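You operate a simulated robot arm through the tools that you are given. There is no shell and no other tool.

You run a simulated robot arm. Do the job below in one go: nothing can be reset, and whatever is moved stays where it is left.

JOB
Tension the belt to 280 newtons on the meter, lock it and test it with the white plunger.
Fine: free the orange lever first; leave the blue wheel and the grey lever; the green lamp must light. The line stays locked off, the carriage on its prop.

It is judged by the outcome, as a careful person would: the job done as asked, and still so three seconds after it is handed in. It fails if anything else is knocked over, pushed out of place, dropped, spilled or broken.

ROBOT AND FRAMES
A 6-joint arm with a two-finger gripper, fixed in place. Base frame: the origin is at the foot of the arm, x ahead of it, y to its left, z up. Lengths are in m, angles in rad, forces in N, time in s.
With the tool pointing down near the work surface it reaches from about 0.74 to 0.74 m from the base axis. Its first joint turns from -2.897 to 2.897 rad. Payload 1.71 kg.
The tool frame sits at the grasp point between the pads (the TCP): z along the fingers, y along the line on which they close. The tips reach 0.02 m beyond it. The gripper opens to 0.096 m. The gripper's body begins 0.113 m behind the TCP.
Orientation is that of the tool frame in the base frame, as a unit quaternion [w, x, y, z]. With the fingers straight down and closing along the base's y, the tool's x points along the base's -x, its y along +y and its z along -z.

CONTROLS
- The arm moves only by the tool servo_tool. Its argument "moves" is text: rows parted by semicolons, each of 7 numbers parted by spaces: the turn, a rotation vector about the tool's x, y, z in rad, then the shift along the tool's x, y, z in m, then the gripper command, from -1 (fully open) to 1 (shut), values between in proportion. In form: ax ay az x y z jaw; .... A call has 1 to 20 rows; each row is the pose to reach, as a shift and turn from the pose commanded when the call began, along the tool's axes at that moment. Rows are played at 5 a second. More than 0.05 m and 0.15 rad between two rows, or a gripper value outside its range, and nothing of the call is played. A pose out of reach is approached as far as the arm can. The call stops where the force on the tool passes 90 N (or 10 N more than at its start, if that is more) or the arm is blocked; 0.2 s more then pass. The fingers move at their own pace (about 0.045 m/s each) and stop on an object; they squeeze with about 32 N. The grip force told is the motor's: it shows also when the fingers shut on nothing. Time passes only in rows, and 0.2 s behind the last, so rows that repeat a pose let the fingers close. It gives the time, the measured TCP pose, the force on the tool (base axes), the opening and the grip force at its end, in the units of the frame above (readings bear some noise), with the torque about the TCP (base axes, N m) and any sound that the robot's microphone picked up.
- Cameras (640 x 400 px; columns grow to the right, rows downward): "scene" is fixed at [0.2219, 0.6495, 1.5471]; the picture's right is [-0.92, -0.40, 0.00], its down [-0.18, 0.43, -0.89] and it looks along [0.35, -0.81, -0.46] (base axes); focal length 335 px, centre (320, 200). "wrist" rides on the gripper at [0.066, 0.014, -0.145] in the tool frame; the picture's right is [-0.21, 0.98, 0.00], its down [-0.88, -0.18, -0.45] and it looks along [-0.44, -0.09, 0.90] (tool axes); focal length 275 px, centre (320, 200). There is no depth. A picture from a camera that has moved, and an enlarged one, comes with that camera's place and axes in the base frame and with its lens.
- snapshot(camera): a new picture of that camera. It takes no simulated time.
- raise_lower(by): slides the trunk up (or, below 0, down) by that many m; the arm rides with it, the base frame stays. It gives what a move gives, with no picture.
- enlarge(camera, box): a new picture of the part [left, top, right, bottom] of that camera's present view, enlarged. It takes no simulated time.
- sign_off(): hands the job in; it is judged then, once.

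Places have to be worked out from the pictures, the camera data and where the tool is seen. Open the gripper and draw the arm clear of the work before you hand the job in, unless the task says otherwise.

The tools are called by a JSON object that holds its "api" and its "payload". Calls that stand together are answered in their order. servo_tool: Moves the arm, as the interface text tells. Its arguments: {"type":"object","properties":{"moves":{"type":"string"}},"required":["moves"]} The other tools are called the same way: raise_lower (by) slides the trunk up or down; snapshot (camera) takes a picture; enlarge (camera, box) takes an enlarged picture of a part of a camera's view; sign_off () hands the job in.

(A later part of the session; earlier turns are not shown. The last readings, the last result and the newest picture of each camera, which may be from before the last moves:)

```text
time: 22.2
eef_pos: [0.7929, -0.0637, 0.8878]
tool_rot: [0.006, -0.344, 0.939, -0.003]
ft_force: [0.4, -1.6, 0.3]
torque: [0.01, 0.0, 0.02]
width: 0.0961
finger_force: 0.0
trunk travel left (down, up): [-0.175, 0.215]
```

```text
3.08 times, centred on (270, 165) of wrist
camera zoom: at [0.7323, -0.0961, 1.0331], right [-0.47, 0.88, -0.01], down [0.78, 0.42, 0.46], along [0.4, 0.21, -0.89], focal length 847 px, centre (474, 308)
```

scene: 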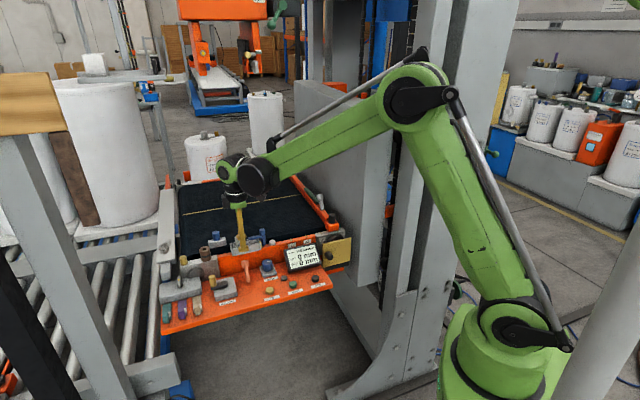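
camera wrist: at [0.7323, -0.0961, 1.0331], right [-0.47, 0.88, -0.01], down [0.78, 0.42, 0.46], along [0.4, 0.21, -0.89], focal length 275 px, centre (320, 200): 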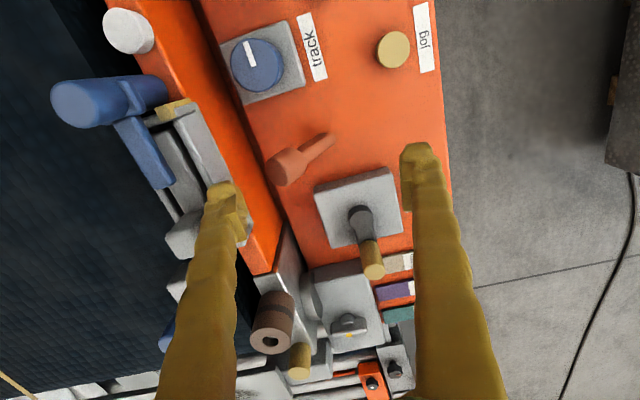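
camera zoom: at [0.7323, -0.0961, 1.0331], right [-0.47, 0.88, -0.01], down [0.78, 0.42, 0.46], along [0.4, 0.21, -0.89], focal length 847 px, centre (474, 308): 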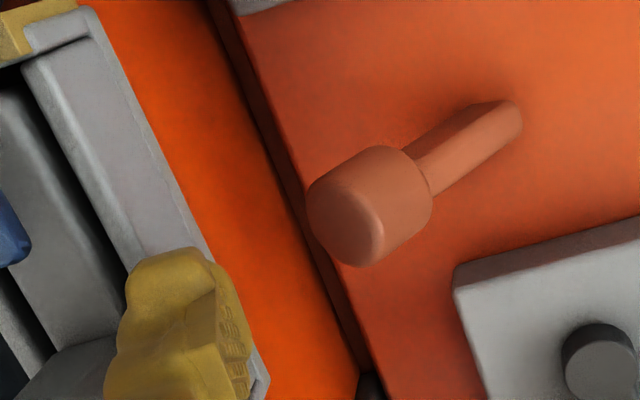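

The back finger should now be about 6 mm behind the head and a few mm off the rail. I descend in two stages, checking the force after the first.

{"api": "servo_tool", "payload": {"moves": "0 0 0 0 0 0.01 -1; 0 0 0 0 0 0.02 -1; 0 0 0 0 0 0.03 -1; 0 0 0 0 0 0.034 -1; 0 0 0 0 0 0.034 -1"}}

{"api": "enlarge", "payload": {"camera": "wrist", "box": [200, 100, 340, 240]}}

```text
time: 23.4
eef_pos: [0.7948, -0.0638, 0.8553]
tool_rot: [0.006, -0.344, 0.939, -0.002]
ft_force: [0.7, -0.8, -0.1]
torque: [0.0, 0.0, 0.01]
width: 0.0959
finger_force: 0.0
trunk travel left (down, up): [-0.175, 0.215]
```

```text
2.86 times, centred on (270, 170) of wrist
camera zoom: at [0.733, -0.0949, 0.9996], right [-0.47, 0.88, -0.01], down [0.78, 0.42, 0.46], along [0.4, 0.21, -0.89], focal length 786 px, centre (463, 286)
```

zoom: 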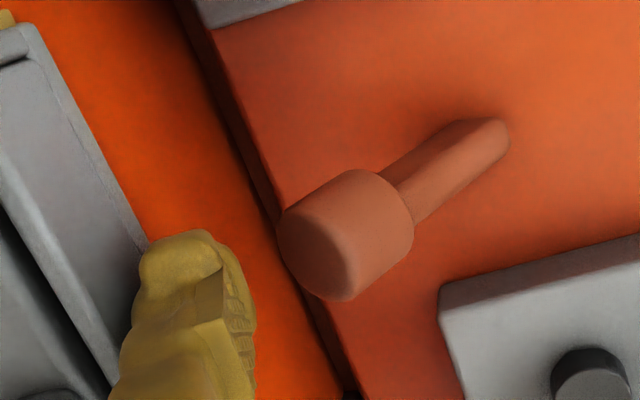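

Clear so far, with no contact at tip height 0.835. I go down another 16 mm.

{"api": "servo_tool", "payload": {"moves": "0 0 0 0 0 0.005 -1; 0 0 0 0 0 0.01 -1; 0 0 0 0 0 0.016 -1; 0 0 0 0 0 0.016 -1"}}

{"api": "enlarge", "payload": {"camera": "wrist", "box": [200, 100, 340, 240]}}

```text
time: 24.4
eef_pos: [0.7949, -0.0644, 0.8374]
tool_rot: [0.007, -0.343, 0.939, -0.002]
ft_force: [0.3, 0.5, 0.0]
torque: [0.0, -0.01, -0.01]
width: 0.0958
finger_force: 0.0
trunk travel left (down, up): [-0.175, 0.215]
```

```text
2.86 times, centred on (270, 170) of wrist
camera zoom: at [0.7342, -0.0961, 0.9824], right [-0.47, 0.88, -0.01], down [0.78, 0.42, 0.46], along [0.4, 0.21, -0.89], focal length 786 px, centre (463, 286)
```

zoom: 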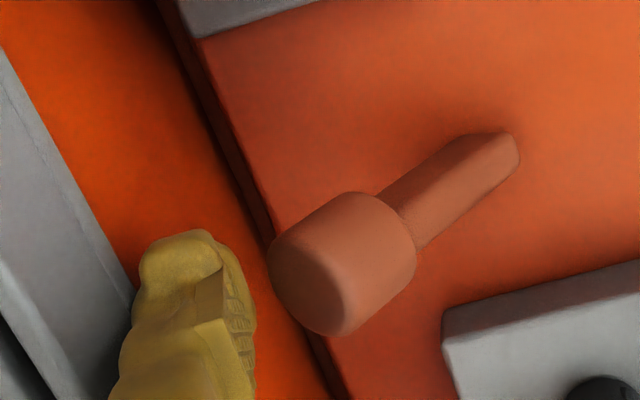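

The finger is behind the head with no contact. I now push slowly toward the operator (tool +y) at constant height and watch the force.

{"api": "servo_tool", "payload": {"moves": "0 0 0 0 0.004 0 -1; 0 0 0 0 0.008 0 -1; 0 0 0 0 0.011 0 -1; 0 0 0 0 0.014 0 -1; 0 0 0 0 0.014 0 -1"}}

{"api": "snapshot", "payload": {"camera": "wrist"}}

```text
time: 25.5
eef_pos: [0.7744, -0.0555, 0.8535]
tool_rot: [0.016, -0.343, 0.939, -0.009]
ft_force: [-1.0, 0.0, 0.7]
torque: [-0.02, -0.13, 0.0]
width: 0.0958
finger_force: 0.1
trunk travel left (down, up): [-0.175, 0.215]
stopped in row 5: the force on the tool passed its limit at 94 N (the readings are from after the stop); the commanded pose is now the measured one
```

```text
taken
camera wrist: at [0.7094, -0.0852, 0.9964], right [-0.47, 0.88, -0.02], down [0.77, 0.43, 0.47], along [0.42, 0.21, -0.88], focal length 275 px, centre (320, 200)
```

wrist: 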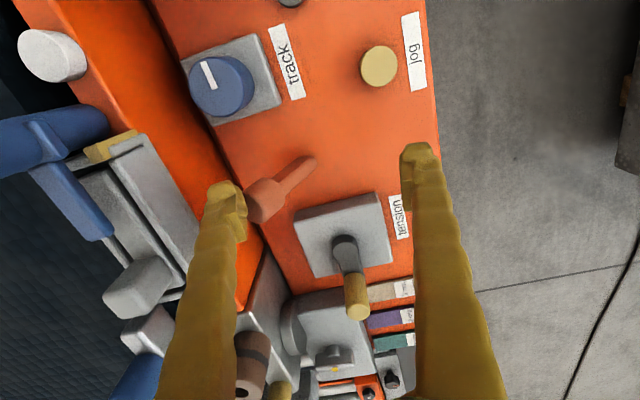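

The push reached 94 N without the lever tipping, and the arm sprang up a little. I check whether the lever has changed at all.

{"api": "enlarge", "payload": {"camera": "scene", "box": [200, 210, 300, 300]}}

{"api": "enlarge", "payload": {"camera": "wrist", "box": [190, 110, 350, 260]}}

```text
4.44 times, centred on (250, 255) of scene
camera zoom: at [0.2219, 0.6495, 1.5471], right [-0.92, -0.4, 0.0], down [-0.18, 0.43, -0.89], along [0.35, -0.81, -0.46], focal length 1488 px, centre (631, -44)
```

zoom: 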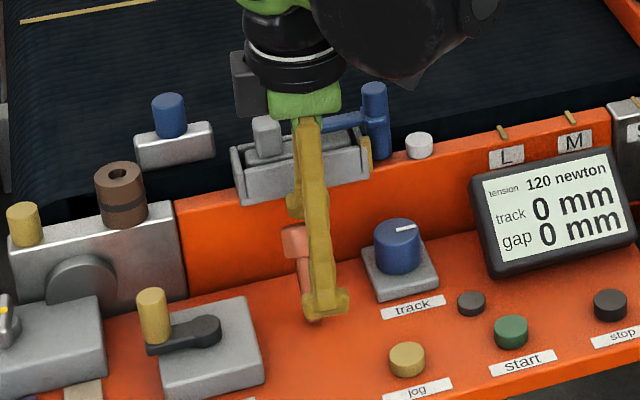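

```text
2.67 times, centred on (270, 185) of wrist
camera zoom: at [0.7094, -0.0852, 0.9964], right [-0.47, 0.88, -0.02], down [0.77, 0.43, 0.47], along [0.42, 0.21, -0.88], focal length 734 px, centre (453, 240)
```

zoom: 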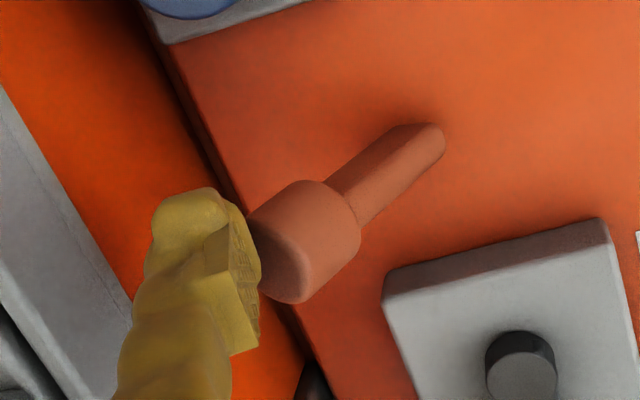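

My estimate of the head position shifted about 9 mm toward the operator, so it may have started to tip. I raise the tool clear to compare the lever's pose with before.

{"api": "servo_tool", "payload": {"moves": "0 0 0 0 -0.003 -0.01 -1; 0 0 0 0 -0.003 -0.03 -1; 0 0 0 0 -0.003 -0.06 -1; 0 0 0 0 -0.003 -0.09 -1; 0 0 0 0 -0.003 -0.09 -1"}}

{"api": "enlarge", "payload": {"camera": "scene", "box": [200, 210, 300, 300]}}

{"api": "snapshot", "payload": {"camera": "wrist"}}

```text
time: 26.7
eef_pos: [0.7784, -0.0556, 0.9444]
tool_rot: [0.015, -0.342, 0.94, -0.008]
ft_force: [-0.1, -0.7, 0.8]
torque: [-0.01, 0.01, -0.04]
width: 0.0959
finger_force: 0.0
trunk travel left (down, up): [-0.175, 0.215]
```

```text
4.44 times, centred on (250, 255) of scene
camera zoom: at [0.2219, 0.6495, 1.5471], right [-0.92, -0.4, 0.0], down [-0.18, 0.43, -0.89], along [0.35, -0.81, -0.46], focal length 1488 px, centre (631, -44)
```

zoom: 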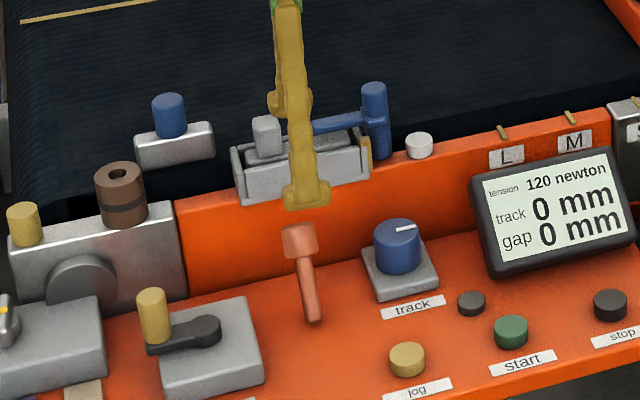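

```text
taken
camera wrist: at [0.7146, -0.0856, 1.0877], right [-0.47, 0.88, -0.02], down [0.77, 0.43, 0.47], along [0.42, 0.21, -0.88], focal length 275 px, centre (320, 200)
```

wrist: 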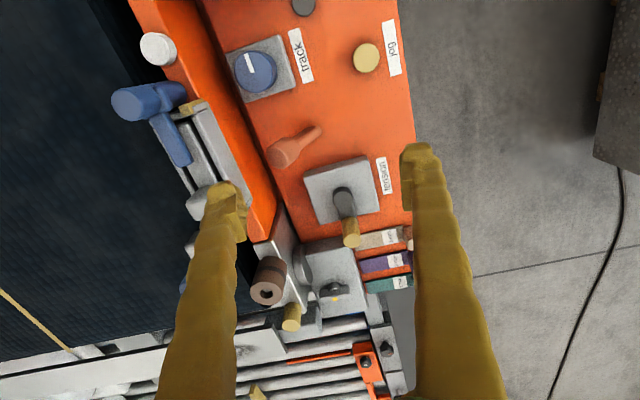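

{"api": "enlarge", "payload": {"camera": "scene", "box": [220, 225, 310, 285]}}

{"api": "enlarge", "payload": {"camera": "wrist", "box": [240, 100, 350, 190]}}

```text
6.67 times, centred on (265, 255) of scene
camera zoom: at [0.2219, 0.6495, 1.5471], right [-0.92, -0.4, 0.0], down [-0.18, 0.43, -0.89], along [0.35, -0.81, -0.46], focal length 2232 px, centre (687, -167)
```

zoom: 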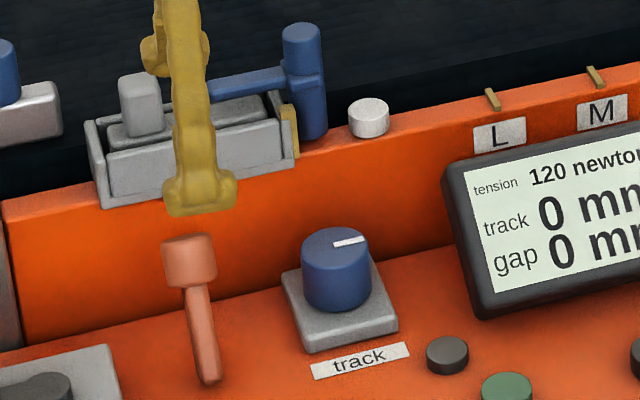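

```text
4.44 times, centred on (295, 145) of wrist
camera zoom: at [0.7146, -0.0856, 1.0877], right [-0.47, 0.88, -0.02], down [0.77, 0.43, 0.47], along [0.42, 0.21, -0.88], focal length 1224 px, centre (431, 444)
```

zoom: 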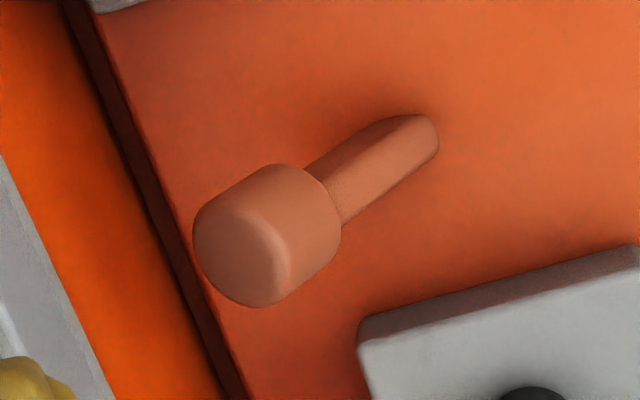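

The lever looks unchanged within a couple of millimetres. I look at the similar grey lever on the side rail and the isolator for hints on how these levers are hinged.

{"api": "enlarge", "payload": {"camera": "scene", "box": [290, 180, 350, 240]}}

{"api": "enlarge", "payload": {"camera": "scene", "box": [225, 245, 265, 285]}}

```text
6.67 times, centred on (320, 210) of scene
camera zoom: at [0.2219, 0.6495, 1.5471], right [-0.92, -0.4, 0.0], down [-0.18, 0.43, -0.89], along [0.35, -0.81, -0.46], focal length 2232 px, centre (320, 133)
```

zoom: 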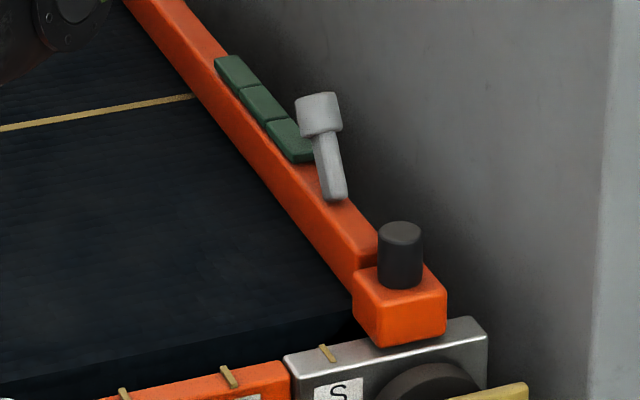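

```text
10.00 times, centred on (245, 265) of scene
camera zoom: at [0.2219, 0.6495, 1.5471], right [-0.92, -0.4, 0.0], down [-0.18, 0.43, -0.89], along [0.35, -0.81, -0.46], focal length 3348 px, centre (1070, -450)
```

zoom: 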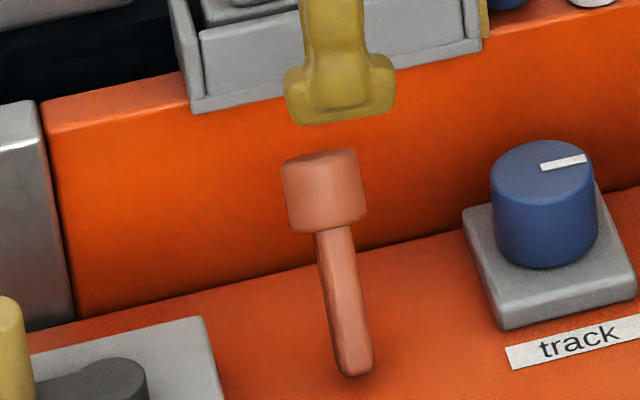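

Both side and operator-ward pushes were rigid so far, and the last jolt left the tool slightly tilted (about 0.034 rad). I first straighten the tool, then I will turn it back to grip the head along the rail and test a turn about the vertical axis with more force.

{"api": "servo_tool", "payload": {"moves": "-0.0253 0.0227 0 0 0 0 -0.25; -0.0253 0.0227 0 0 0 0 -0.25"}}

{"api": "servo_tool", "payload": {"moves": "0 0 0.1428 0 -0.003 0 -0.25; 0 0 0.2856 0 -0.006 0 -0.25; 0 0 0.4284 0 -0.01 0 -0.25; 0 0 0.5712 0 -0.014 0 -0.25; 0 0 0.714 0 -0.018 0 -0.25; 0 0 0.8568 0 -0.022 0 -0.25; 0 0 0.9996 0 -0.026 0 -0.25; 0 0 1.1424 0 -0.03 0 -0.25; 0 0 1.2852 0 -0.034 0 -0.25; 0 0 1.428 0 -0.038 0 -0.25; 0 0 1.5708 0 -0.04 0 -0.25; 0 0 1.5708 0 -0.04 0 -0.25"}}

{"api": "snapshot", "payload": {"camera": "wrist"}}

```text
time: 27.3
eef_pos: [0.7794, -0.0562, 0.9438]
tool_rot: [-0.001, -0.342, 0.94, 0.001]
ft_force: [-0.2, -0.7, -0.1]
torque: [0.0, -0.04, -0.01]
width: 0.0599
finger_force: 0.1
trunk travel left (down, up): [-0.175, 0.215]
```

```text
time: 29.9
eef_pos: [0.8016, -0.0878, 0.9415]
tool_rot: [0.0, 0.424, 0.906, -0.001]
ft_force: [0.2, -0.6, 1.1]
torque: [0.01, 0.01, -0.01]
width: 0.0601
finger_force: 0.1
trunk travel left (down, up): [-0.175, 0.215]
```

```text
taken
camera wrist: at [0.7692, -0.0282, 1.0863], right [0.88, 0.47, 0.0], down [0.42, -0.79, 0.44], along [0.21, -0.39, -0.9], focal length 275 px, centre (320, 200)
```

wrist: 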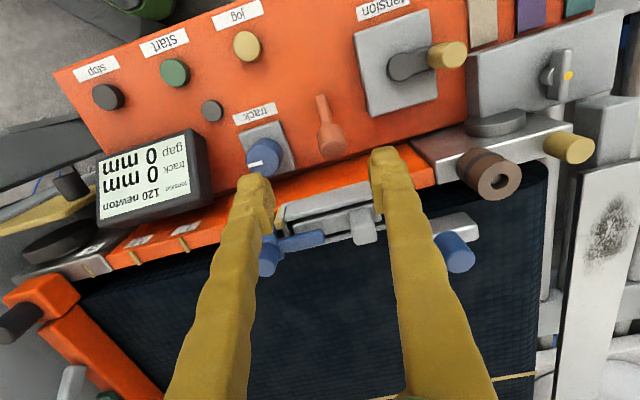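

The tool is vertical again. The head is about 11 mm along +u from the TCP; I descend over it with a 5 cm opening.

{"api": "servo_tool", "payload": {"moves": "0 0 0 0.001 0.006 0.02 -0.04; 0 0 0 0.001 0.0107 0.04 -0.04; 0 0 0 0.001 0.0107 0.06 -0.04; 0 0 0 0.001 0.0107 0.08 -0.04; 0 0 0 0.001 0.0107 0.095 -0.04; 0 0 0 0.001 0.0107 0.104 -0.04; 0 0 0 0.001 0.0107 0.104 -0.04"}}

{"api": "snapshot", "payload": {"camera": "wrist"}}

```text
time: 31.5
eef_pos: [0.8097, -0.0799, 0.8364]
tool_rot: [-0.001, 0.422, 0.907, 0.001]
ft_force: [-0.3, 0.4, -0.2]
torque: [0.0, 0.04, -0.01]
width: 0.0499
finger_force: 0.1
trunk travel left (down, up): [-0.175, 0.215]
```

```text
taken
camera wrist: at [0.7777, -0.0206, 0.9818], right [0.88, 0.47, 0.0], down [0.42, -0.79, 0.44], along [0.21, -0.39, -0.9], focal length 275 px, centre (320, 200)
```

wrist: 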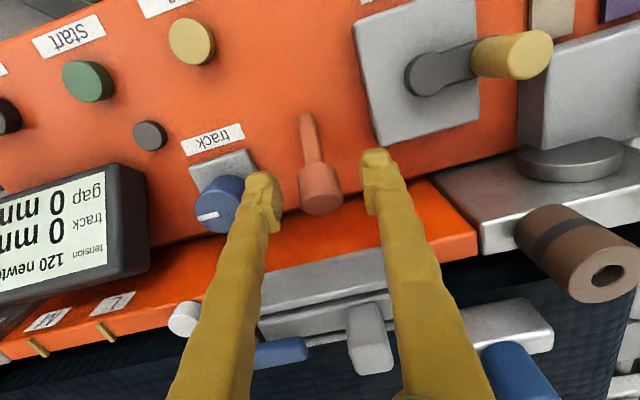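

The lever sits exactly as at the start. I grip and push toward +u more firmly, up to about 80 N.

{"api": "servo_tool", "payload": {"moves": "0 0 0 0 0 0 0.6; 0 0 0 0 0 0 0.6; 0 0 0 0 0 0 0.6; 0 0 0 0 0.003 0 0.6; 0 0 0 0 0.005 0 0.6; 0 0 0 0 0.006 0 0.6; 0 0 0 0 0.007 0 0.6; 0 0 0 0 0.007 0 0.6"}}

{"api": "snapshot", "payload": {"camera": "wrist"}}

```text
time: 33.3
eef_pos: [0.8147, -0.0756, 0.8385]
tool_rot: [0.0, 0.422, 0.907, 0.001]
ft_force: [-16.0, -25.3, 8.7]
torque: [-0.5, 0.25, 0.16]
width: 0.0384
finger_force: 14.4
trunk travel left (down, up): [-0.175, 0.215]
```

```text
taken
camera wrist: at [0.7823, -0.0168, 0.9835], right [0.88, 0.47, 0.0], down [0.42, -0.79, 0.44], along [0.21, -0.39, -0.9], focal length 275 px, centre (320, 200)
```

wrist: 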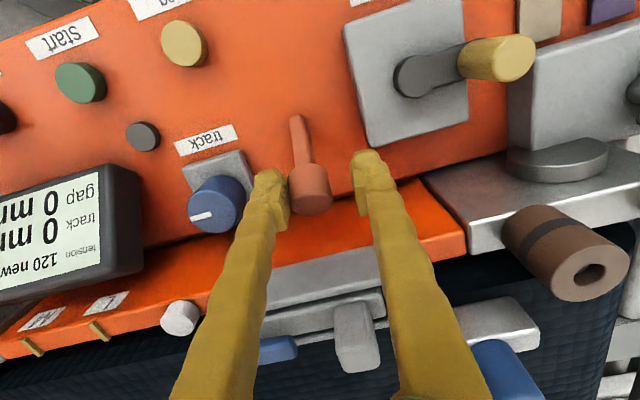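

The jaws simply yielded at about 30 N and the lever stayed put, so this grip cannot push hard along the rail. I let go, lift, and turn back to the other orientation, where the fingers are rigid along the rail.

{"api": "servo_tool", "payload": {"moves": "0 0 0 0 -0.007 0 0.2; 0 0 0 0 -0.007 0 -0.04; 0 0 0 0 -0.007 0 -0.04; 0 0 0 0 -0.007 -0.03 -0.04; 0 0 0 0 -0.007 -0.06 -0.04; 0 0 0 0 -0.007 -0.09 -0.04; 0 0 0 0 -0.007 -0.09 -0.04"}}

{"api": "servo_tool", "payload": {"moves": "0 0 -0.1428 0.002 0 0 -0.04; 0 0 -0.2856 0.004 0 0 -0.2; 0 0 -0.4284 0.006 0 0 -0.3; 0 0 -0.5712 0.008 0 0 -0.4; 0 0 -0.714 0.01 0 0 -0.6; 0 0 -0.8568 0.012 0 0 -0.8; 0 0 -0.9996 0.014 0 0 -1; 0 0 -1.1424 0.016 0 0 -1; 0 0 -1.2852 0.018 0 0 -1; 0 0 -1.428 0.02 0 0 -1; 0 0 -1.5708 0.0215 0 0 -1; 0 0 -1.5708 0.0215 0 0 -1"}}

{"api": "enlarge", "payload": {"camera": "scene", "box": [220, 225, 310, 285]}}

{"api": "snapshot", "payload": {"camera": "wrist"}}

```text
time: 34.9
eef_pos: [0.8091, -0.0818, 0.9301]
tool_rot: [0.0, 0.423, 0.906, 0.0]
ft_force: [0.8, -0.3, 0.5]
torque: [0.0, -0.05, -0.01]
width: 0.05
finger_force: 0.0
trunk travel left (down, up): [-0.175, 0.215]
```

```text
time: 37.5
eef_pos: [0.7932, -0.0648, 0.9287]
tool_rot: [-0.001, -0.343, 0.939, -0.001]
ft_force: [-0.3, -0.3, -0.3]
torque: [-0.01, 0.01, 0.02]
width: 0.0961
finger_force: 0.2
trunk travel left (down, up): [-0.175, 0.215]
```

```text
6.67 times, centred on (265, 255) of scene
camera zoom: at [0.2219, 0.6495, 1.5471], right [-0.92, -0.4, 0.0], down [-0.18, 0.43, -0.89], along [0.35, -0.81, -0.46], focal length 2232 px, centre (687, -167)
```

zoom: 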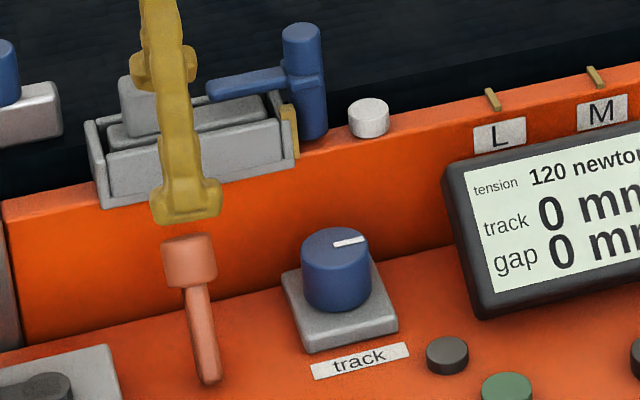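

```text
taken
camera wrist: at [0.7355, -0.0957, 1.0722], right [-0.47, 0.88, 0.0], down [0.79, 0.42, 0.44], along [0.39, 0.21, -0.9], focal length 275 px, centre (320, 200)
```

wrist: 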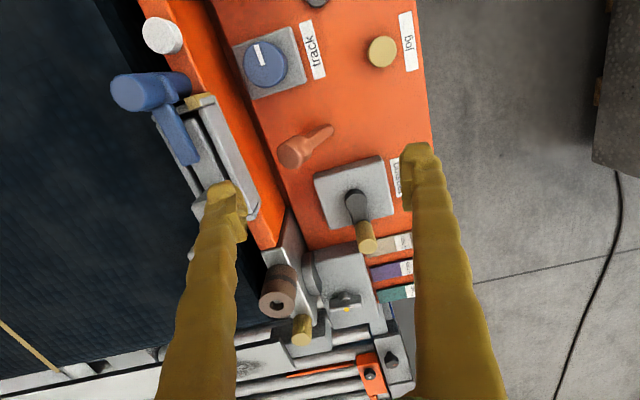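

I compare the lever at the highest zoom with the earlier image of the same box.

{"api": "enlarge", "payload": {"camera": "scene", "box": [225, 245, 265, 285]}}

{"api": "enlarge", "payload": {"camera": "wrist", "box": [260, 110, 350, 190]}}

```text
10.00 times, centred on (245, 265) of scene
camera zoom: at [0.2219, 0.6495, 1.5471], right [-0.92, -0.4, 0.0], down [-0.18, 0.43, -0.89], along [0.35, -0.81, -0.46], focal length 3348 px, centre (1070, -450)
```

zoom: 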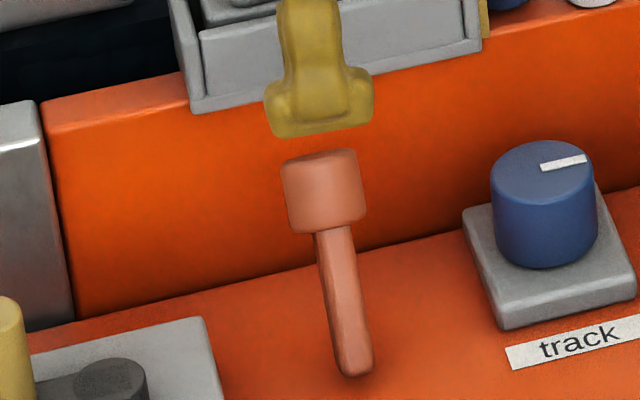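

```text
5.00 times, centred on (305, 150) of wrist
camera zoom: at [0.7355, -0.0957, 1.0722], right [-0.47, 0.88, 0.0], down [0.79, 0.42, 0.44], along [0.39, 0.21, -0.9], focal length 1376 px, centre (395, 450)
```

zoom: 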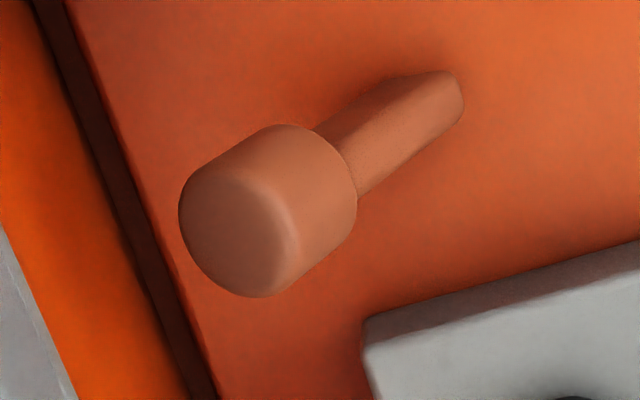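

The lever is exactly where it was, so nothing has shifted. I close the fingers, place them on the display side of the lever head, and will push it toward the crank with the rigid side of the fingers.

{"api": "servo_tool", "payload": {"moves": "0 0 0 0.009 -0.007 0 0; 0 0 0 0.018 -0.014 0 1; 0 0 0 0.0265 -0.0217 0 1; 0 0 0 0.0265 -0.0217 0 1; 0 0 0 0.0265 -0.0217 0 1; 0 0 0 0.0265 -0.0217 0.03 1; 0 0 0 0.0265 -0.0217 0.06 1; 0 0 0 0.0265 -0.0217 0.08 1; 0 0 0 0.0265 -0.0217 0.09 1; 0 0 0 0.0265 -0.0217 0.09 1"}}

{"api": "snapshot", "payload": {"camera": "wrist"}}

{"api": "enlarge", "payload": {"camera": "scene", "box": [200, 210, 300, 300]}}

```text
time: 39.7
eef_pos: [0.7901, -0.0981, 0.8376]
tool_rot: [0.0, -0.342, 0.94, 0.0]
ft_force: [0.7, -0.4, 0.3]
torque: [-0.01, 0.04, 0.01]
width: 0.0001
finger_force: 29.1
trunk travel left (down, up): [-0.175, 0.215]
```

```text
taken
camera wrist: at [0.7299, -0.1293, 0.9821], right [-0.47, 0.88, 0.0], down [0.79, 0.42, 0.44], along [0.39, 0.21, -0.9], focal length 275 px, centre (320, 200)
```

wrist: 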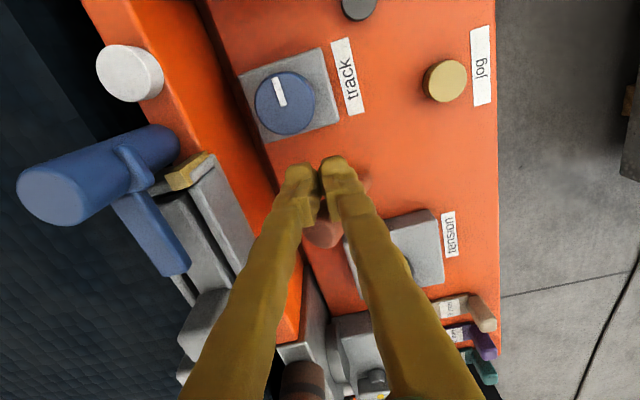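

```text
4.44 times, centred on (250, 255) of scene
camera zoom: at [0.2219, 0.6495, 1.5471], right [-0.92, -0.4, 0.0], down [-0.18, 0.43, -0.89], along [0.35, -0.81, -0.46], focal length 1488 px, centre (631, -44)
```

zoom: 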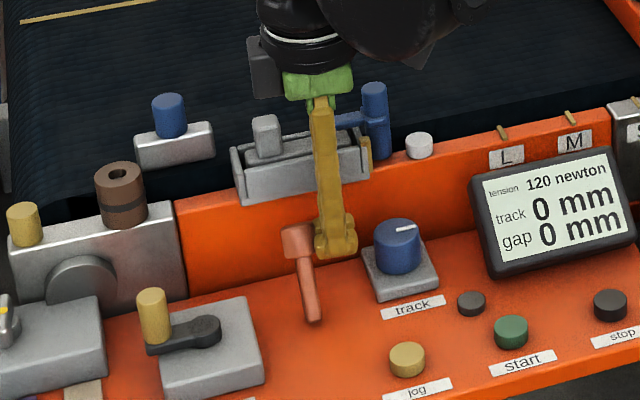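

The closed fingers stand about 3 mm from the head on the display side. I push toward the crank in small steps.

{"api": "servo_tool", "payload": {"moves": "0 0 0 -0.003 0 0 1; 0 0 0 -0.005 0 0 1; 0 0 0 -0.006 0 0 1; 0 0 0 -0.007 0 0 1; 0 0 0 -0.008 0 0 1; 0 0 0 -0.008 0 0 1"}}

{"api": "enlarge", "payload": {"camera": "scene", "box": [220, 225, 310, 285]}}

```text
time: 41.2
eef_pos: [0.7801, -0.0862, 0.8508]
tool_rot: [0.004, -0.347, 0.938, -0.003]
ft_force: [-0.4, 1.2, 0.8]
torque: [-0.13, -0.08, 0.01]
width: 0.0
finger_force: 29.2
trunk travel left (down, up): [-0.175, 0.215]
stopped in row 6: the force on the tool passed its limit at 91 N (the readings are from after the stop); the commanded pose is now the measured one
```

```text
6.67 times, centred on (265, 255) of scene
camera zoom: at [0.2219, 0.6495, 1.5471], right [-0.92, -0.4, 0.0], down [-0.18, 0.43, -0.89], along [0.35, -0.81, -0.46], focal length 2232 px, centre (687, -167)
```

zoom: 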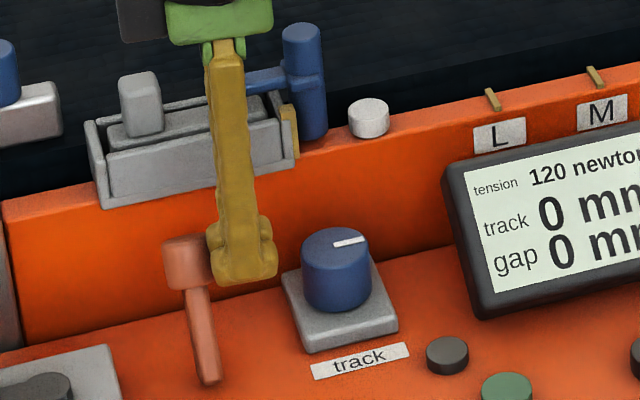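

Also rigid at 91 N toward the crank. I lift, go over to the crank side of the head, and will try pushing toward the display.

{"api": "servo_tool", "payload": {"moves": "0 0 0 0.004 0 -0.02 1; 0 0 0 0.004 0 -0.05 1; 0 0 0 -0.015 -0.004 -0.06 1; 0 0 0 -0.034 -0.009 -0.06 1; 0 0 0 -0.0522 -0.0137 -0.06 1; 0 0 0 -0.0522 -0.0137 -0.04 1; 0 0 0 -0.0522 -0.0137 -0.01 1; 0 0 0 -0.0522 -0.0137 0.013 1; 0 0 0 -0.0522 -0.0137 0.013 1"}}

{"api": "snapshot", "payload": {"camera": "wrist"}}

{"api": "enlarge", "payload": {"camera": "scene", "box": [200, 210, 300, 300]}}

```text
time: 43.2
eef_pos: [0.8309, -0.0684, 0.8355]
tool_rot: [0.004, -0.344, 0.939, -0.003]
ft_force: [5.4, 7.4, 1.2]
torque: [0.14, -0.01, 0.0]
width: 0.006
finger_force: 30.0
trunk travel left (down, up): [-0.175, 0.215]
```

```text
taken
camera wrist: at [0.7701, -0.0991, 0.9806], right [-0.47, 0.88, -0.01], down [0.79, 0.43, 0.45], along [0.4, 0.21, -0.89], focal length 275 px, centre (320, 200)
```

wrist: 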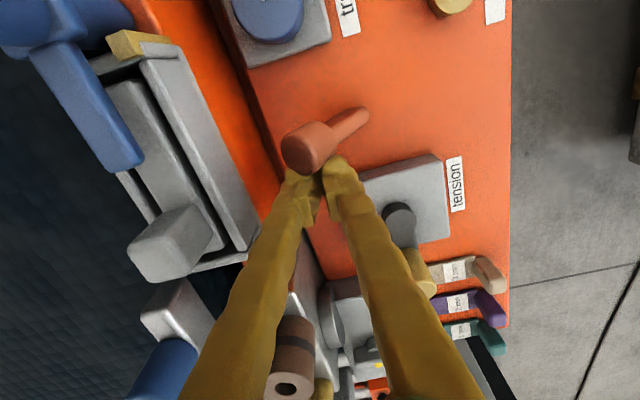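

```text
4.44 times, centred on (250, 255) of scene
camera zoom: at [0.2219, 0.6495, 1.5471], right [-0.92, -0.4, 0.0], down [-0.18, 0.43, -0.89], along [0.35, -0.81, -0.46], focal length 1488 px, centre (631, -44)
```

zoom: 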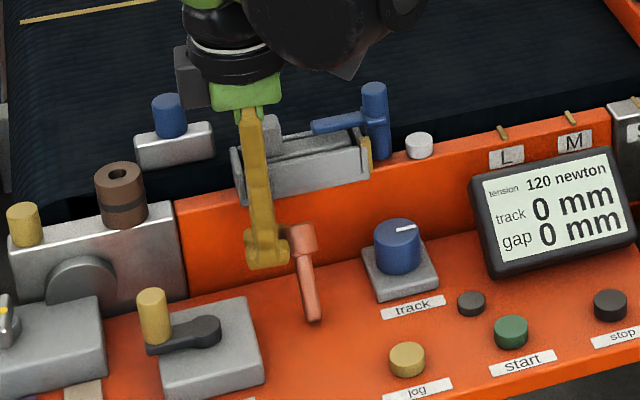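

The fingers touch the head lightly (about 9 N), and the head looks shifted a little in the scene view. I zoom in to check whether it moved.

{"api": "enlarge", "payload": {"camera": "scene", "box": [225, 245, 265, 285]}}

{"api": "enlarge", "payload": {"camera": "wrist", "box": [260, 90, 400, 220]}}

```text
10.00 times, centred on (245, 265) of scene
camera zoom: at [0.2219, 0.6495, 1.5471], right [-0.92, -0.4, 0.0], down [-0.18, 0.43, -0.89], along [0.35, -0.81, -0.46], focal length 3348 px, centre (1070, -450)
```

zoom: 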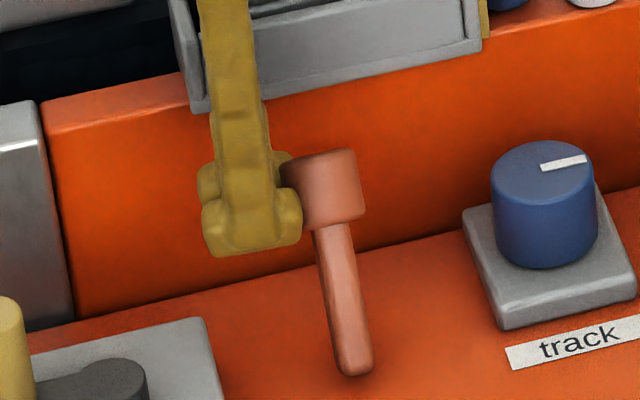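

```text
3.08 times, centred on (330, 155) of wrist
camera zoom: at [0.7701, -0.0991, 0.9806], right [-0.47, 0.88, -0.01], down [0.79, 0.43, 0.45], along [0.4, 0.21, -0.89], focal length 847 px, centre (289, 338)
```

zoom: 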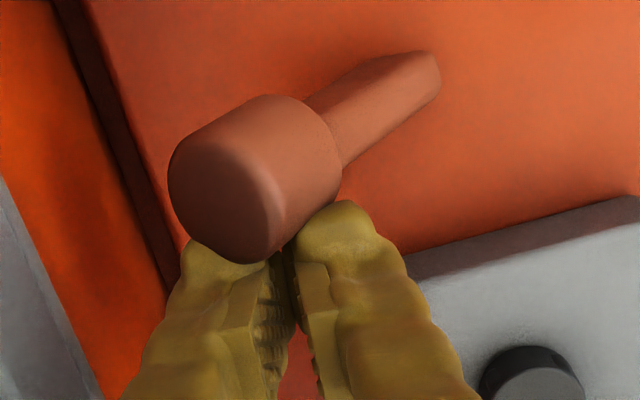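

The head itself has not moved. The fingers were just wedged by it. I back off slightly, shift so that one finger bears squarely on the head, and push toward the display.

{"api": "servo_tool", "payload": {"moves": "0 0 0 -0.004 0 0 1; 0 0 0 -0.004 0.006 0 1; 0 0 0 -0.004 0.006 0 1; 0 0 0 0 0.006 0 1; 0 0 0 0.002 0.006 0 1; 0 0 0 0.003 0.006 0 1; 0 0 0 0.004 0.006 0 1; 0 0 0 0.004 0.006 0 1"}}

{"api": "enlarge", "payload": {"camera": "scene", "box": [225, 245, 265, 285]}}

```text
time: 45.0
eef_pos: [0.8273, -0.0639, 0.8354]
tool_rot: [0.004, -0.344, 0.939, -0.003]
ft_force: [58.2, 44.8, 9.1]
torque: [0.23, -0.68, 0.43]
width: 0.0001
finger_force: 30.0
trunk travel left (down, up): [-0.175, 0.215]
```

```text
10.00 times, centred on (245, 265) of scene
camera zoom: at [0.2219, 0.6495, 1.5471], right [-0.92, -0.4, 0.0], down [-0.18, 0.43, -0.89], along [0.35, -0.81, -0.46], focal length 3348 px, centre (1070, -450)
```

zoom: 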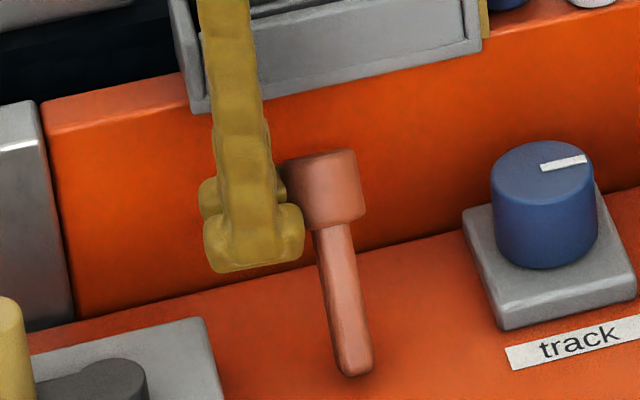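

Even with 73 N toward the display it does not move. I unload, rise over the head and test a downward press on its top.

{"api": "servo_tool", "payload": {"moves": "0 0 0 -0.006 0 0 1; 0 0 0 -0.006 0 -0.03 1; 0 0 0 0.003 0 -0.055 1; 0 0 0 0.013 0 -0.055 1; 0 0 0 0.021 0 -0.055 1; 0 0 0 0.021 0 -0.045 1; 0 0 0 0.021 0 -0.04 1; 0 0 0 0.021 0 -0.037 1; 0 0 0 0.021 0 -0.035 1; 0 0 0 0.021 0 -0.035 1"}}

{"api": "snapshot", "payload": {"camera": "wrist"}}

{"api": "enlarge", "payload": {"camera": "scene", "box": [225, 245, 265, 285]}}

```text
time: 47.2
eef_pos: [0.8073, -0.0806, 0.8699]
tool_rot: [0.002, -0.343, 0.939, -0.003]
ft_force: [0.4, 0.6, 0.4]
torque: [0.01, 0.01, 0.01]
width: 0.0001
finger_force: 29.4
trunk travel left (down, up): [-0.175, 0.215]
```

```text
taken
camera wrist: at [0.7477, -0.1106, 1.0146], right [-0.47, 0.88, -0.01], down [0.79, 0.43, 0.45], along [0.4, 0.21, -0.89], focal length 275 px, centre (320, 200)
```

wrist: 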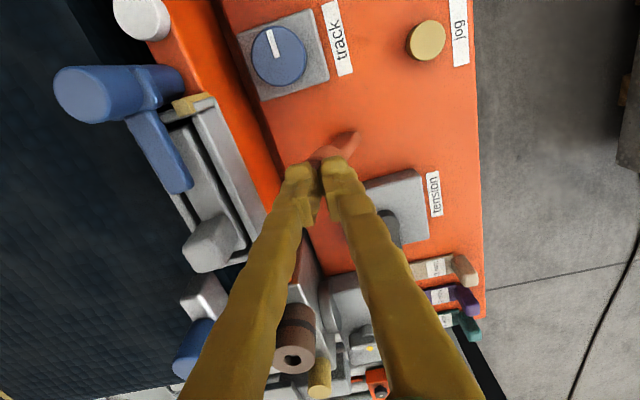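

```text
10.00 times, centred on (245, 265) of scene
camera zoom: at [0.2219, 0.6495, 1.5471], right [-0.92, -0.4, 0.0], down [-0.18, 0.43, -0.89], along [0.35, -0.81, -0.46], focal length 3348 px, centre (1070, -450)
```

zoom: 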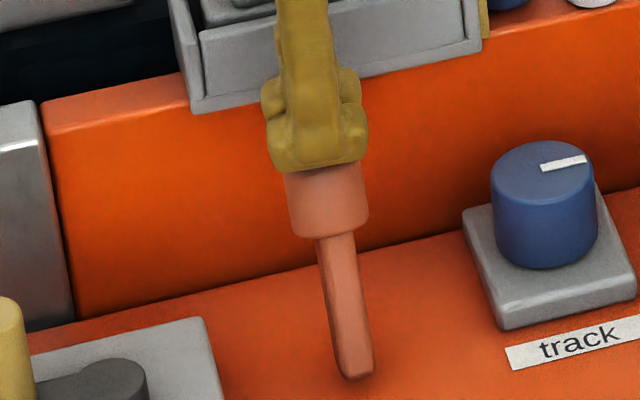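

No force yet, although I expected contact, and the head's lower edge now looks a few pixels lower than before. I press a few millimetres more and watch.

{"api": "servo_tool", "payload": {"moves": "0 0 0 0 0 0.002 1; 0 0 0 0 0 0.004 1; 0 0 0 0 0 0.006 1; 0 0 0 0 0 0.006 1"}}

{"api": "enlarge", "payload": {"camera": "scene", "box": [225, 245, 265, 285]}}

```text
time: 48.2
eef_pos: [0.807, -0.0789, 0.8659]
tool_rot: [0.005, -0.342, 0.94, -0.003]
ft_force: [6.6, -1.4, 21.9]
torque: [0.11, 0.05, -0.02]
width: 0.0
finger_force: 29.4
trunk travel left (down, up): [-0.175, 0.215]
```

```text
10.00 times, centred on (245, 265) of scene
camera zoom: at [0.2219, 0.6495, 1.5471], right [-0.92, -0.4, 0.0], down [-0.18, 0.43, -0.89], along [0.35, -0.81, -0.46], focal length 3348 px, centre (1070, -450)
```

zoom: 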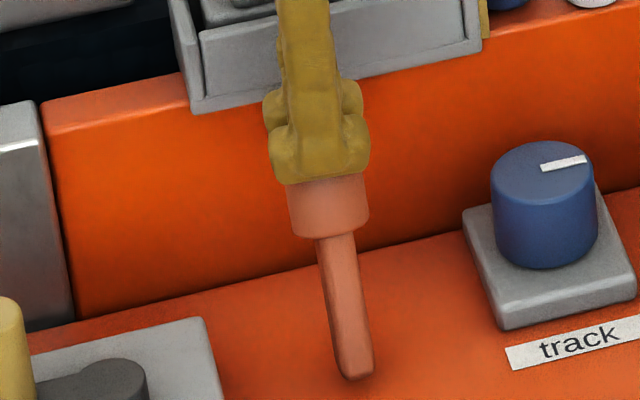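

A 22 N press does nothing. The one tilt direction not yet tested firmly is back toward the belt. I lift, turn the tool again, and place the closed fingers in front of the head.

{"api": "servo_tool", "payload": {"moves": "0 0 0 0 0 -0.03 1; 0 0 0 0 0 -0.05 1; 0 0 0.1428 0 0.004 -0.05 1; 0 0 0.2856 0 0.008 -0.05 1; 0 0 0.4284 0 0.012 -0.05 1; 0 0 0.5712 0 0.016 -0.05 1; 0 0 0.714 0 0.02 -0.05 1; 0 0 0.8568 0 0.024 -0.05 1; 0 0 0.9996 0 0.028 -0.05 1; 0 0 1.1424 0 0.032 -0.05 1; 0 0 1.2852 0 0.034 -0.05 1; 0 0 1.428 0 0.034 -0.05 1; 0 0 1.5708 0 0.034 -0.05 1; 0 0 1.5708 0 0.034 -0.05 1"}}

{"api": "enlarge", "payload": {"camera": "scene", "box": [225, 245, 265, 285]}}

{"api": "snapshot", "payload": {"camera": "wrist"}}

```text
time: 51.2
eef_pos: [0.7864, -0.0546, 0.9133]
tool_rot: [0.003, 0.422, 0.907, 0.0]
ft_force: [0.0, 0.1, 0.1]
torque: [-0.01, -0.01, 0.02]
width: 0.0001
finger_force: 29.2
trunk travel left (down, up): [-0.175, 0.215]
```

```text
10.00 times, centred on (245, 265) of scene
camera zoom: at [0.2219, 0.6495, 1.5471], right [-0.92, -0.4, 0.0], down [-0.18, 0.43, -0.89], along [0.35, -0.81, -0.46], focal length 3348 px, centre (1070, -450)
```

zoom: 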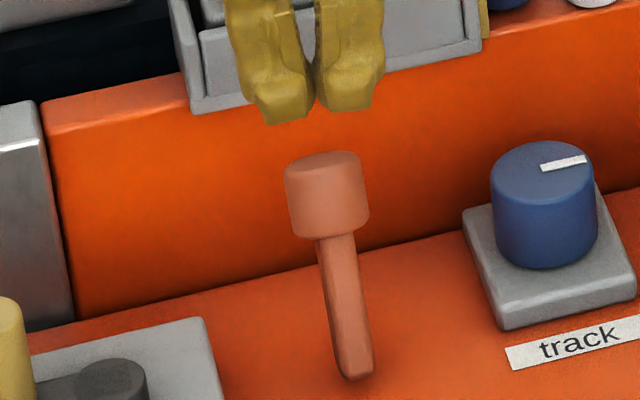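

```text
taken
camera wrist: at [0.7524, 0.0066, 1.0577], right [0.88, 0.47, 0.01], down [0.42, -0.79, 0.45], along [0.22, -0.39, -0.89], focal length 275 px, centre (320, 200)
```

wrist: 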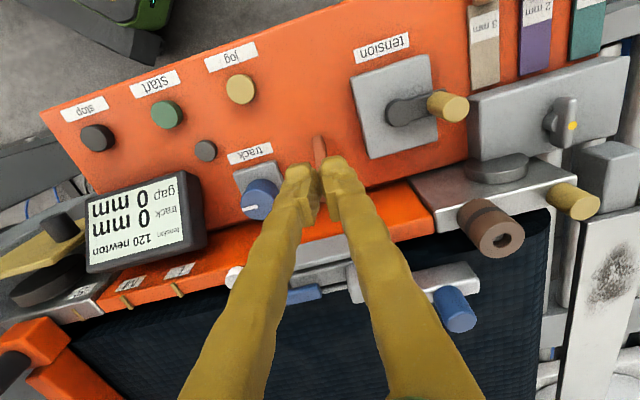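

No contact problems; the remaining possibility is that the lever folds back toward the belt, with its present position being the forward stop. I descend just in front of the head (operator side).

{"api": "servo_tool", "payload": {"moves": "0 0 0 0 0 0.02 1; 0 0 0 0 0 0.04 1; 0 0 0 0 0 0.055 1; 0 0 0 0 0 0.065 1; 0 0 0 0 0 0.065 1"}}

{"api": "enlarge", "payload": {"camera": "scene", "box": [220, 225, 310, 285]}}

{"api": "enlarge", "payload": {"camera": "wrist", "box": [230, 90, 420, 260]}}

```text
time: 52.4
eef_pos: [0.7873, -0.0533, 0.8488]
tool_rot: [0.004, 0.421, 0.907, 0.0]
ft_force: [0.2, -0.3, 0.0]
torque: [-0.02, -0.02, 0.01]
width: 0.0
finger_force: 29.9
trunk travel left (down, up): [-0.175, 0.215]
```

```text
6.67 times, centred on (265, 255) of scene
camera zoom: at [0.2219, 0.6495, 1.5471], right [-0.92, -0.4, 0.0], down [-0.18, 0.43, -0.89], along [0.35, -0.81, -0.46], focal length 2232 px, centre (687, -167)
```

zoom: 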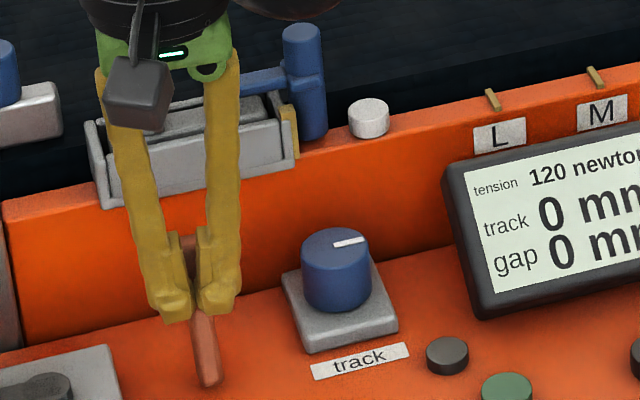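

```text
2.35 times, centred on (325, 175) of wrist
camera zoom: at [0.7529, 0.0067, 0.9928], right [0.88, 0.47, 0.01], down [0.42, -0.79, 0.45], along [0.22, -0.39, -0.89], focal length 648 px, centre (308, 259)
```

zoom: 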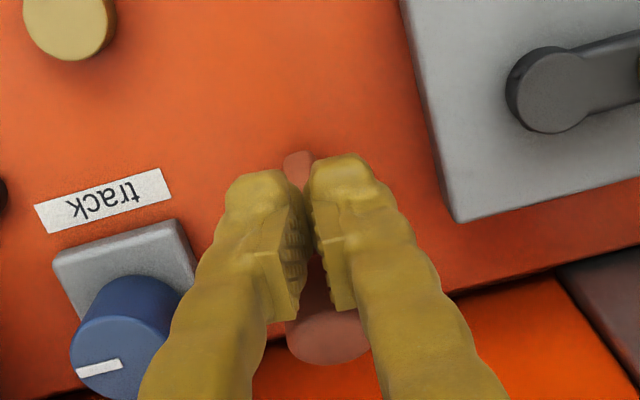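

The closed fingers stand in front of the head. I push it toward the belt in small steps.

{"api": "servo_tool", "payload": {"moves": "0 0 0 -0.004 0 0 1; 0 0 0 -0.008 0 0 1; 0 0 0 -0.01 0 0 1; 0 0 0 -0.012 0 0 1; 0 0 0 -0.013 0 0 1; 0 0 0 -0.013 0 0 1"}}

{"api": "enlarge", "payload": {"camera": "scene", "box": [220, 225, 310, 285]}}

{"api": "enlarge", "payload": {"camera": "wrist", "box": [230, 90, 420, 260]}}

```text
time: 53.8
eef_pos: [0.7937, -0.0633, 0.8492]
tool_rot: [0.003, 0.422, 0.907, 0.001]
ft_force: [-0.1, -0.8, 0.0]
torque: [-0.01, -0.01, -0.01]
width: 0.0
finger_force: 29.8
trunk travel left (down, up): [-0.175, 0.215]
```

```text
6.67 times, centred on (265, 255) of scene
camera zoom: at [0.2219, 0.6495, 1.5471], right [-0.92, -0.4, 0.0], down [-0.18, 0.43, -0.89], along [0.35, -0.81, -0.46], focal length 2232 px, centre (687, -167)
```

zoom: 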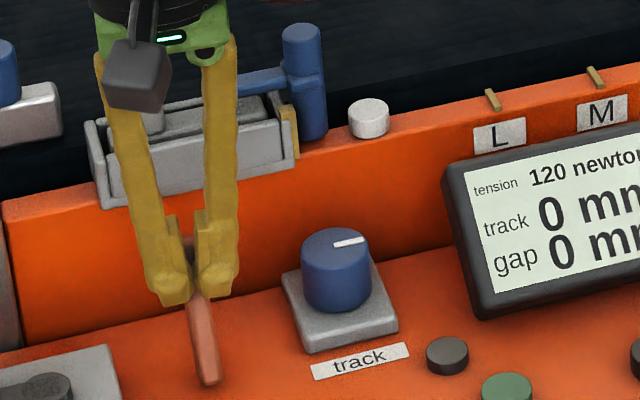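

```text
2.35 times, centred on (325, 175) of wrist
camera zoom: at [0.7604, -0.0029, 0.9937], right [0.88, 0.47, 0.01], down [0.42, -0.79, 0.45], along [0.22, -0.39, -0.89], focal length 648 px, centre (308, 259)
```

zoom: 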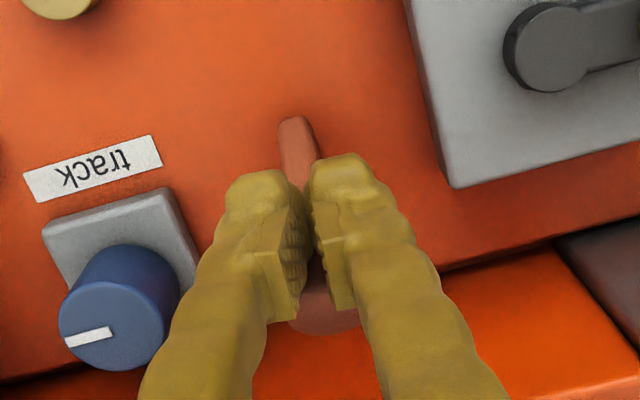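

No contact yet. I continue toward the belt in small steps.

{"api": "servo_tool", "payload": {"moves": "0 0 0 -0.002 0 0 1; 0 0 0 -0.004 0 0 1; 0 0 0 -0.006 0 0 1; 0 0 0 -0.008 0 0 1; 0 0 0 -0.008 0 0 1"}}

{"api": "enlarge", "payload": {"camera": "scene", "box": [220, 225, 310, 285]}}

{"api": "enlarge", "payload": {"camera": "wrist", "box": [230, 90, 420, 260]}}

```text
time: 55.0
eef_pos: [0.7989, -0.0702, 0.8486]
tool_rot: [0.004, 0.422, 0.907, 0.0]
ft_force: [-0.4, 0.4, 0.8]
torque: [0.01, -0.01, -0.01]
width: 0.0
finger_force: 29.9
trunk travel left (down, up): [-0.175, 0.215]
```

```text
6.67 times, centred on (265, 255) of scene
camera zoom: at [0.2219, 0.6495, 1.5471], right [-0.92, -0.4, 0.0], down [-0.18, 0.43, -0.89], along [0.35, -0.81, -0.46], focal length 2232 px, centre (687, -167)
```

zoom: 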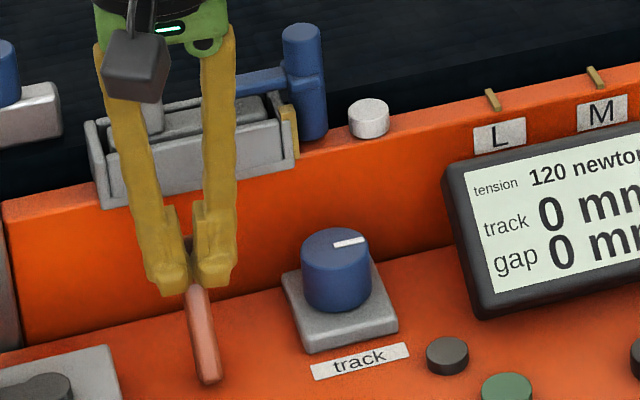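

```text
2.35 times, centred on (325, 175) of wrist
camera zoom: at [0.7657, -0.0095, 0.9934], right [0.88, 0.47, 0.01], down [0.42, -0.79, 0.45], along [0.22, -0.39, -0.89], focal length 648 px, centre (308, 259)
```

zoom: 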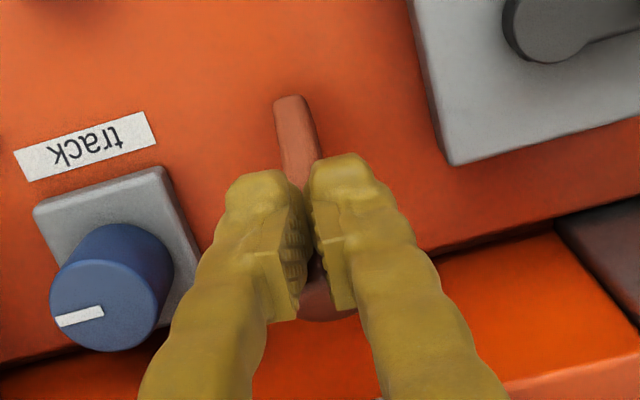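

Still no force, yet compared with the deck the head is moving along with the fingers, so the lever does fold back toward the belt. I continue the push.

{"api": "servo_tool", "payload": {"moves": "0 0 0 -0.003 0 0 1; 0 0 0 -0.006 0 0 1; 0 0 0 -0.009 0 0.001 1; 0 0 0 -0.012 0 0.002 1; 0 0 0 -0.012 0 0.002 1"}}

{"api": "enlarge", "payload": {"camera": "scene", "box": [220, 225, 310, 285]}}

{"api": "snapshot", "payload": {"camera": "wrist"}}

```text
time: 56.2
eef_pos: [0.8038, -0.0739, 0.8506]
tool_rot: [0.006, 0.42, 0.907, 0.001]
ft_force: [-37.4, 63.5, 18.2]
torque: [0.87, 0.58, 0.41]
width: 0.006
finger_force: 29.8
trunk travel left (down, up): [-0.175, 0.215]
```

```text
6.67 times, centred on (265, 255) of scene
camera zoom: at [0.2219, 0.6495, 1.5471], right [-0.92, -0.4, 0.0], down [-0.18, 0.43, -0.89], along [0.35, -0.81, -0.46], focal length 2232 px, centre (687, -167)
```

zoom: 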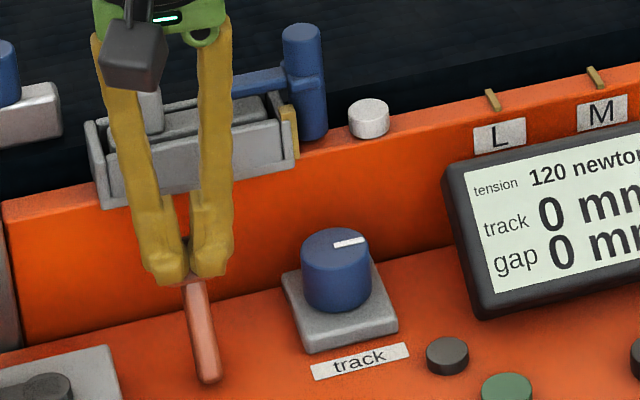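

```text
taken
camera wrist: at [0.7703, -0.0144, 0.9949], right [0.88, 0.48, 0.01], down [0.42, -0.79, 0.45], along [0.22, -0.39, -0.89], focal length 275 px, centre (320, 200)
```

wrist: 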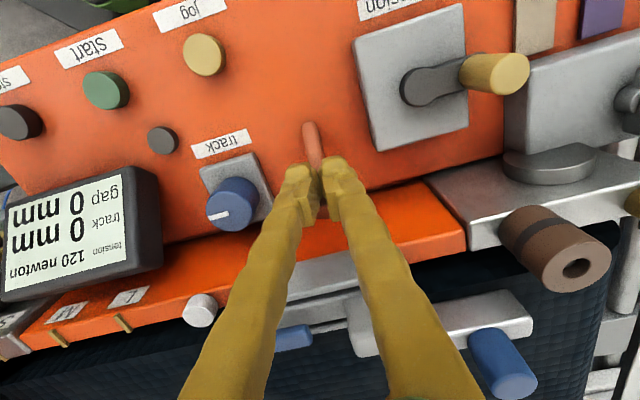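

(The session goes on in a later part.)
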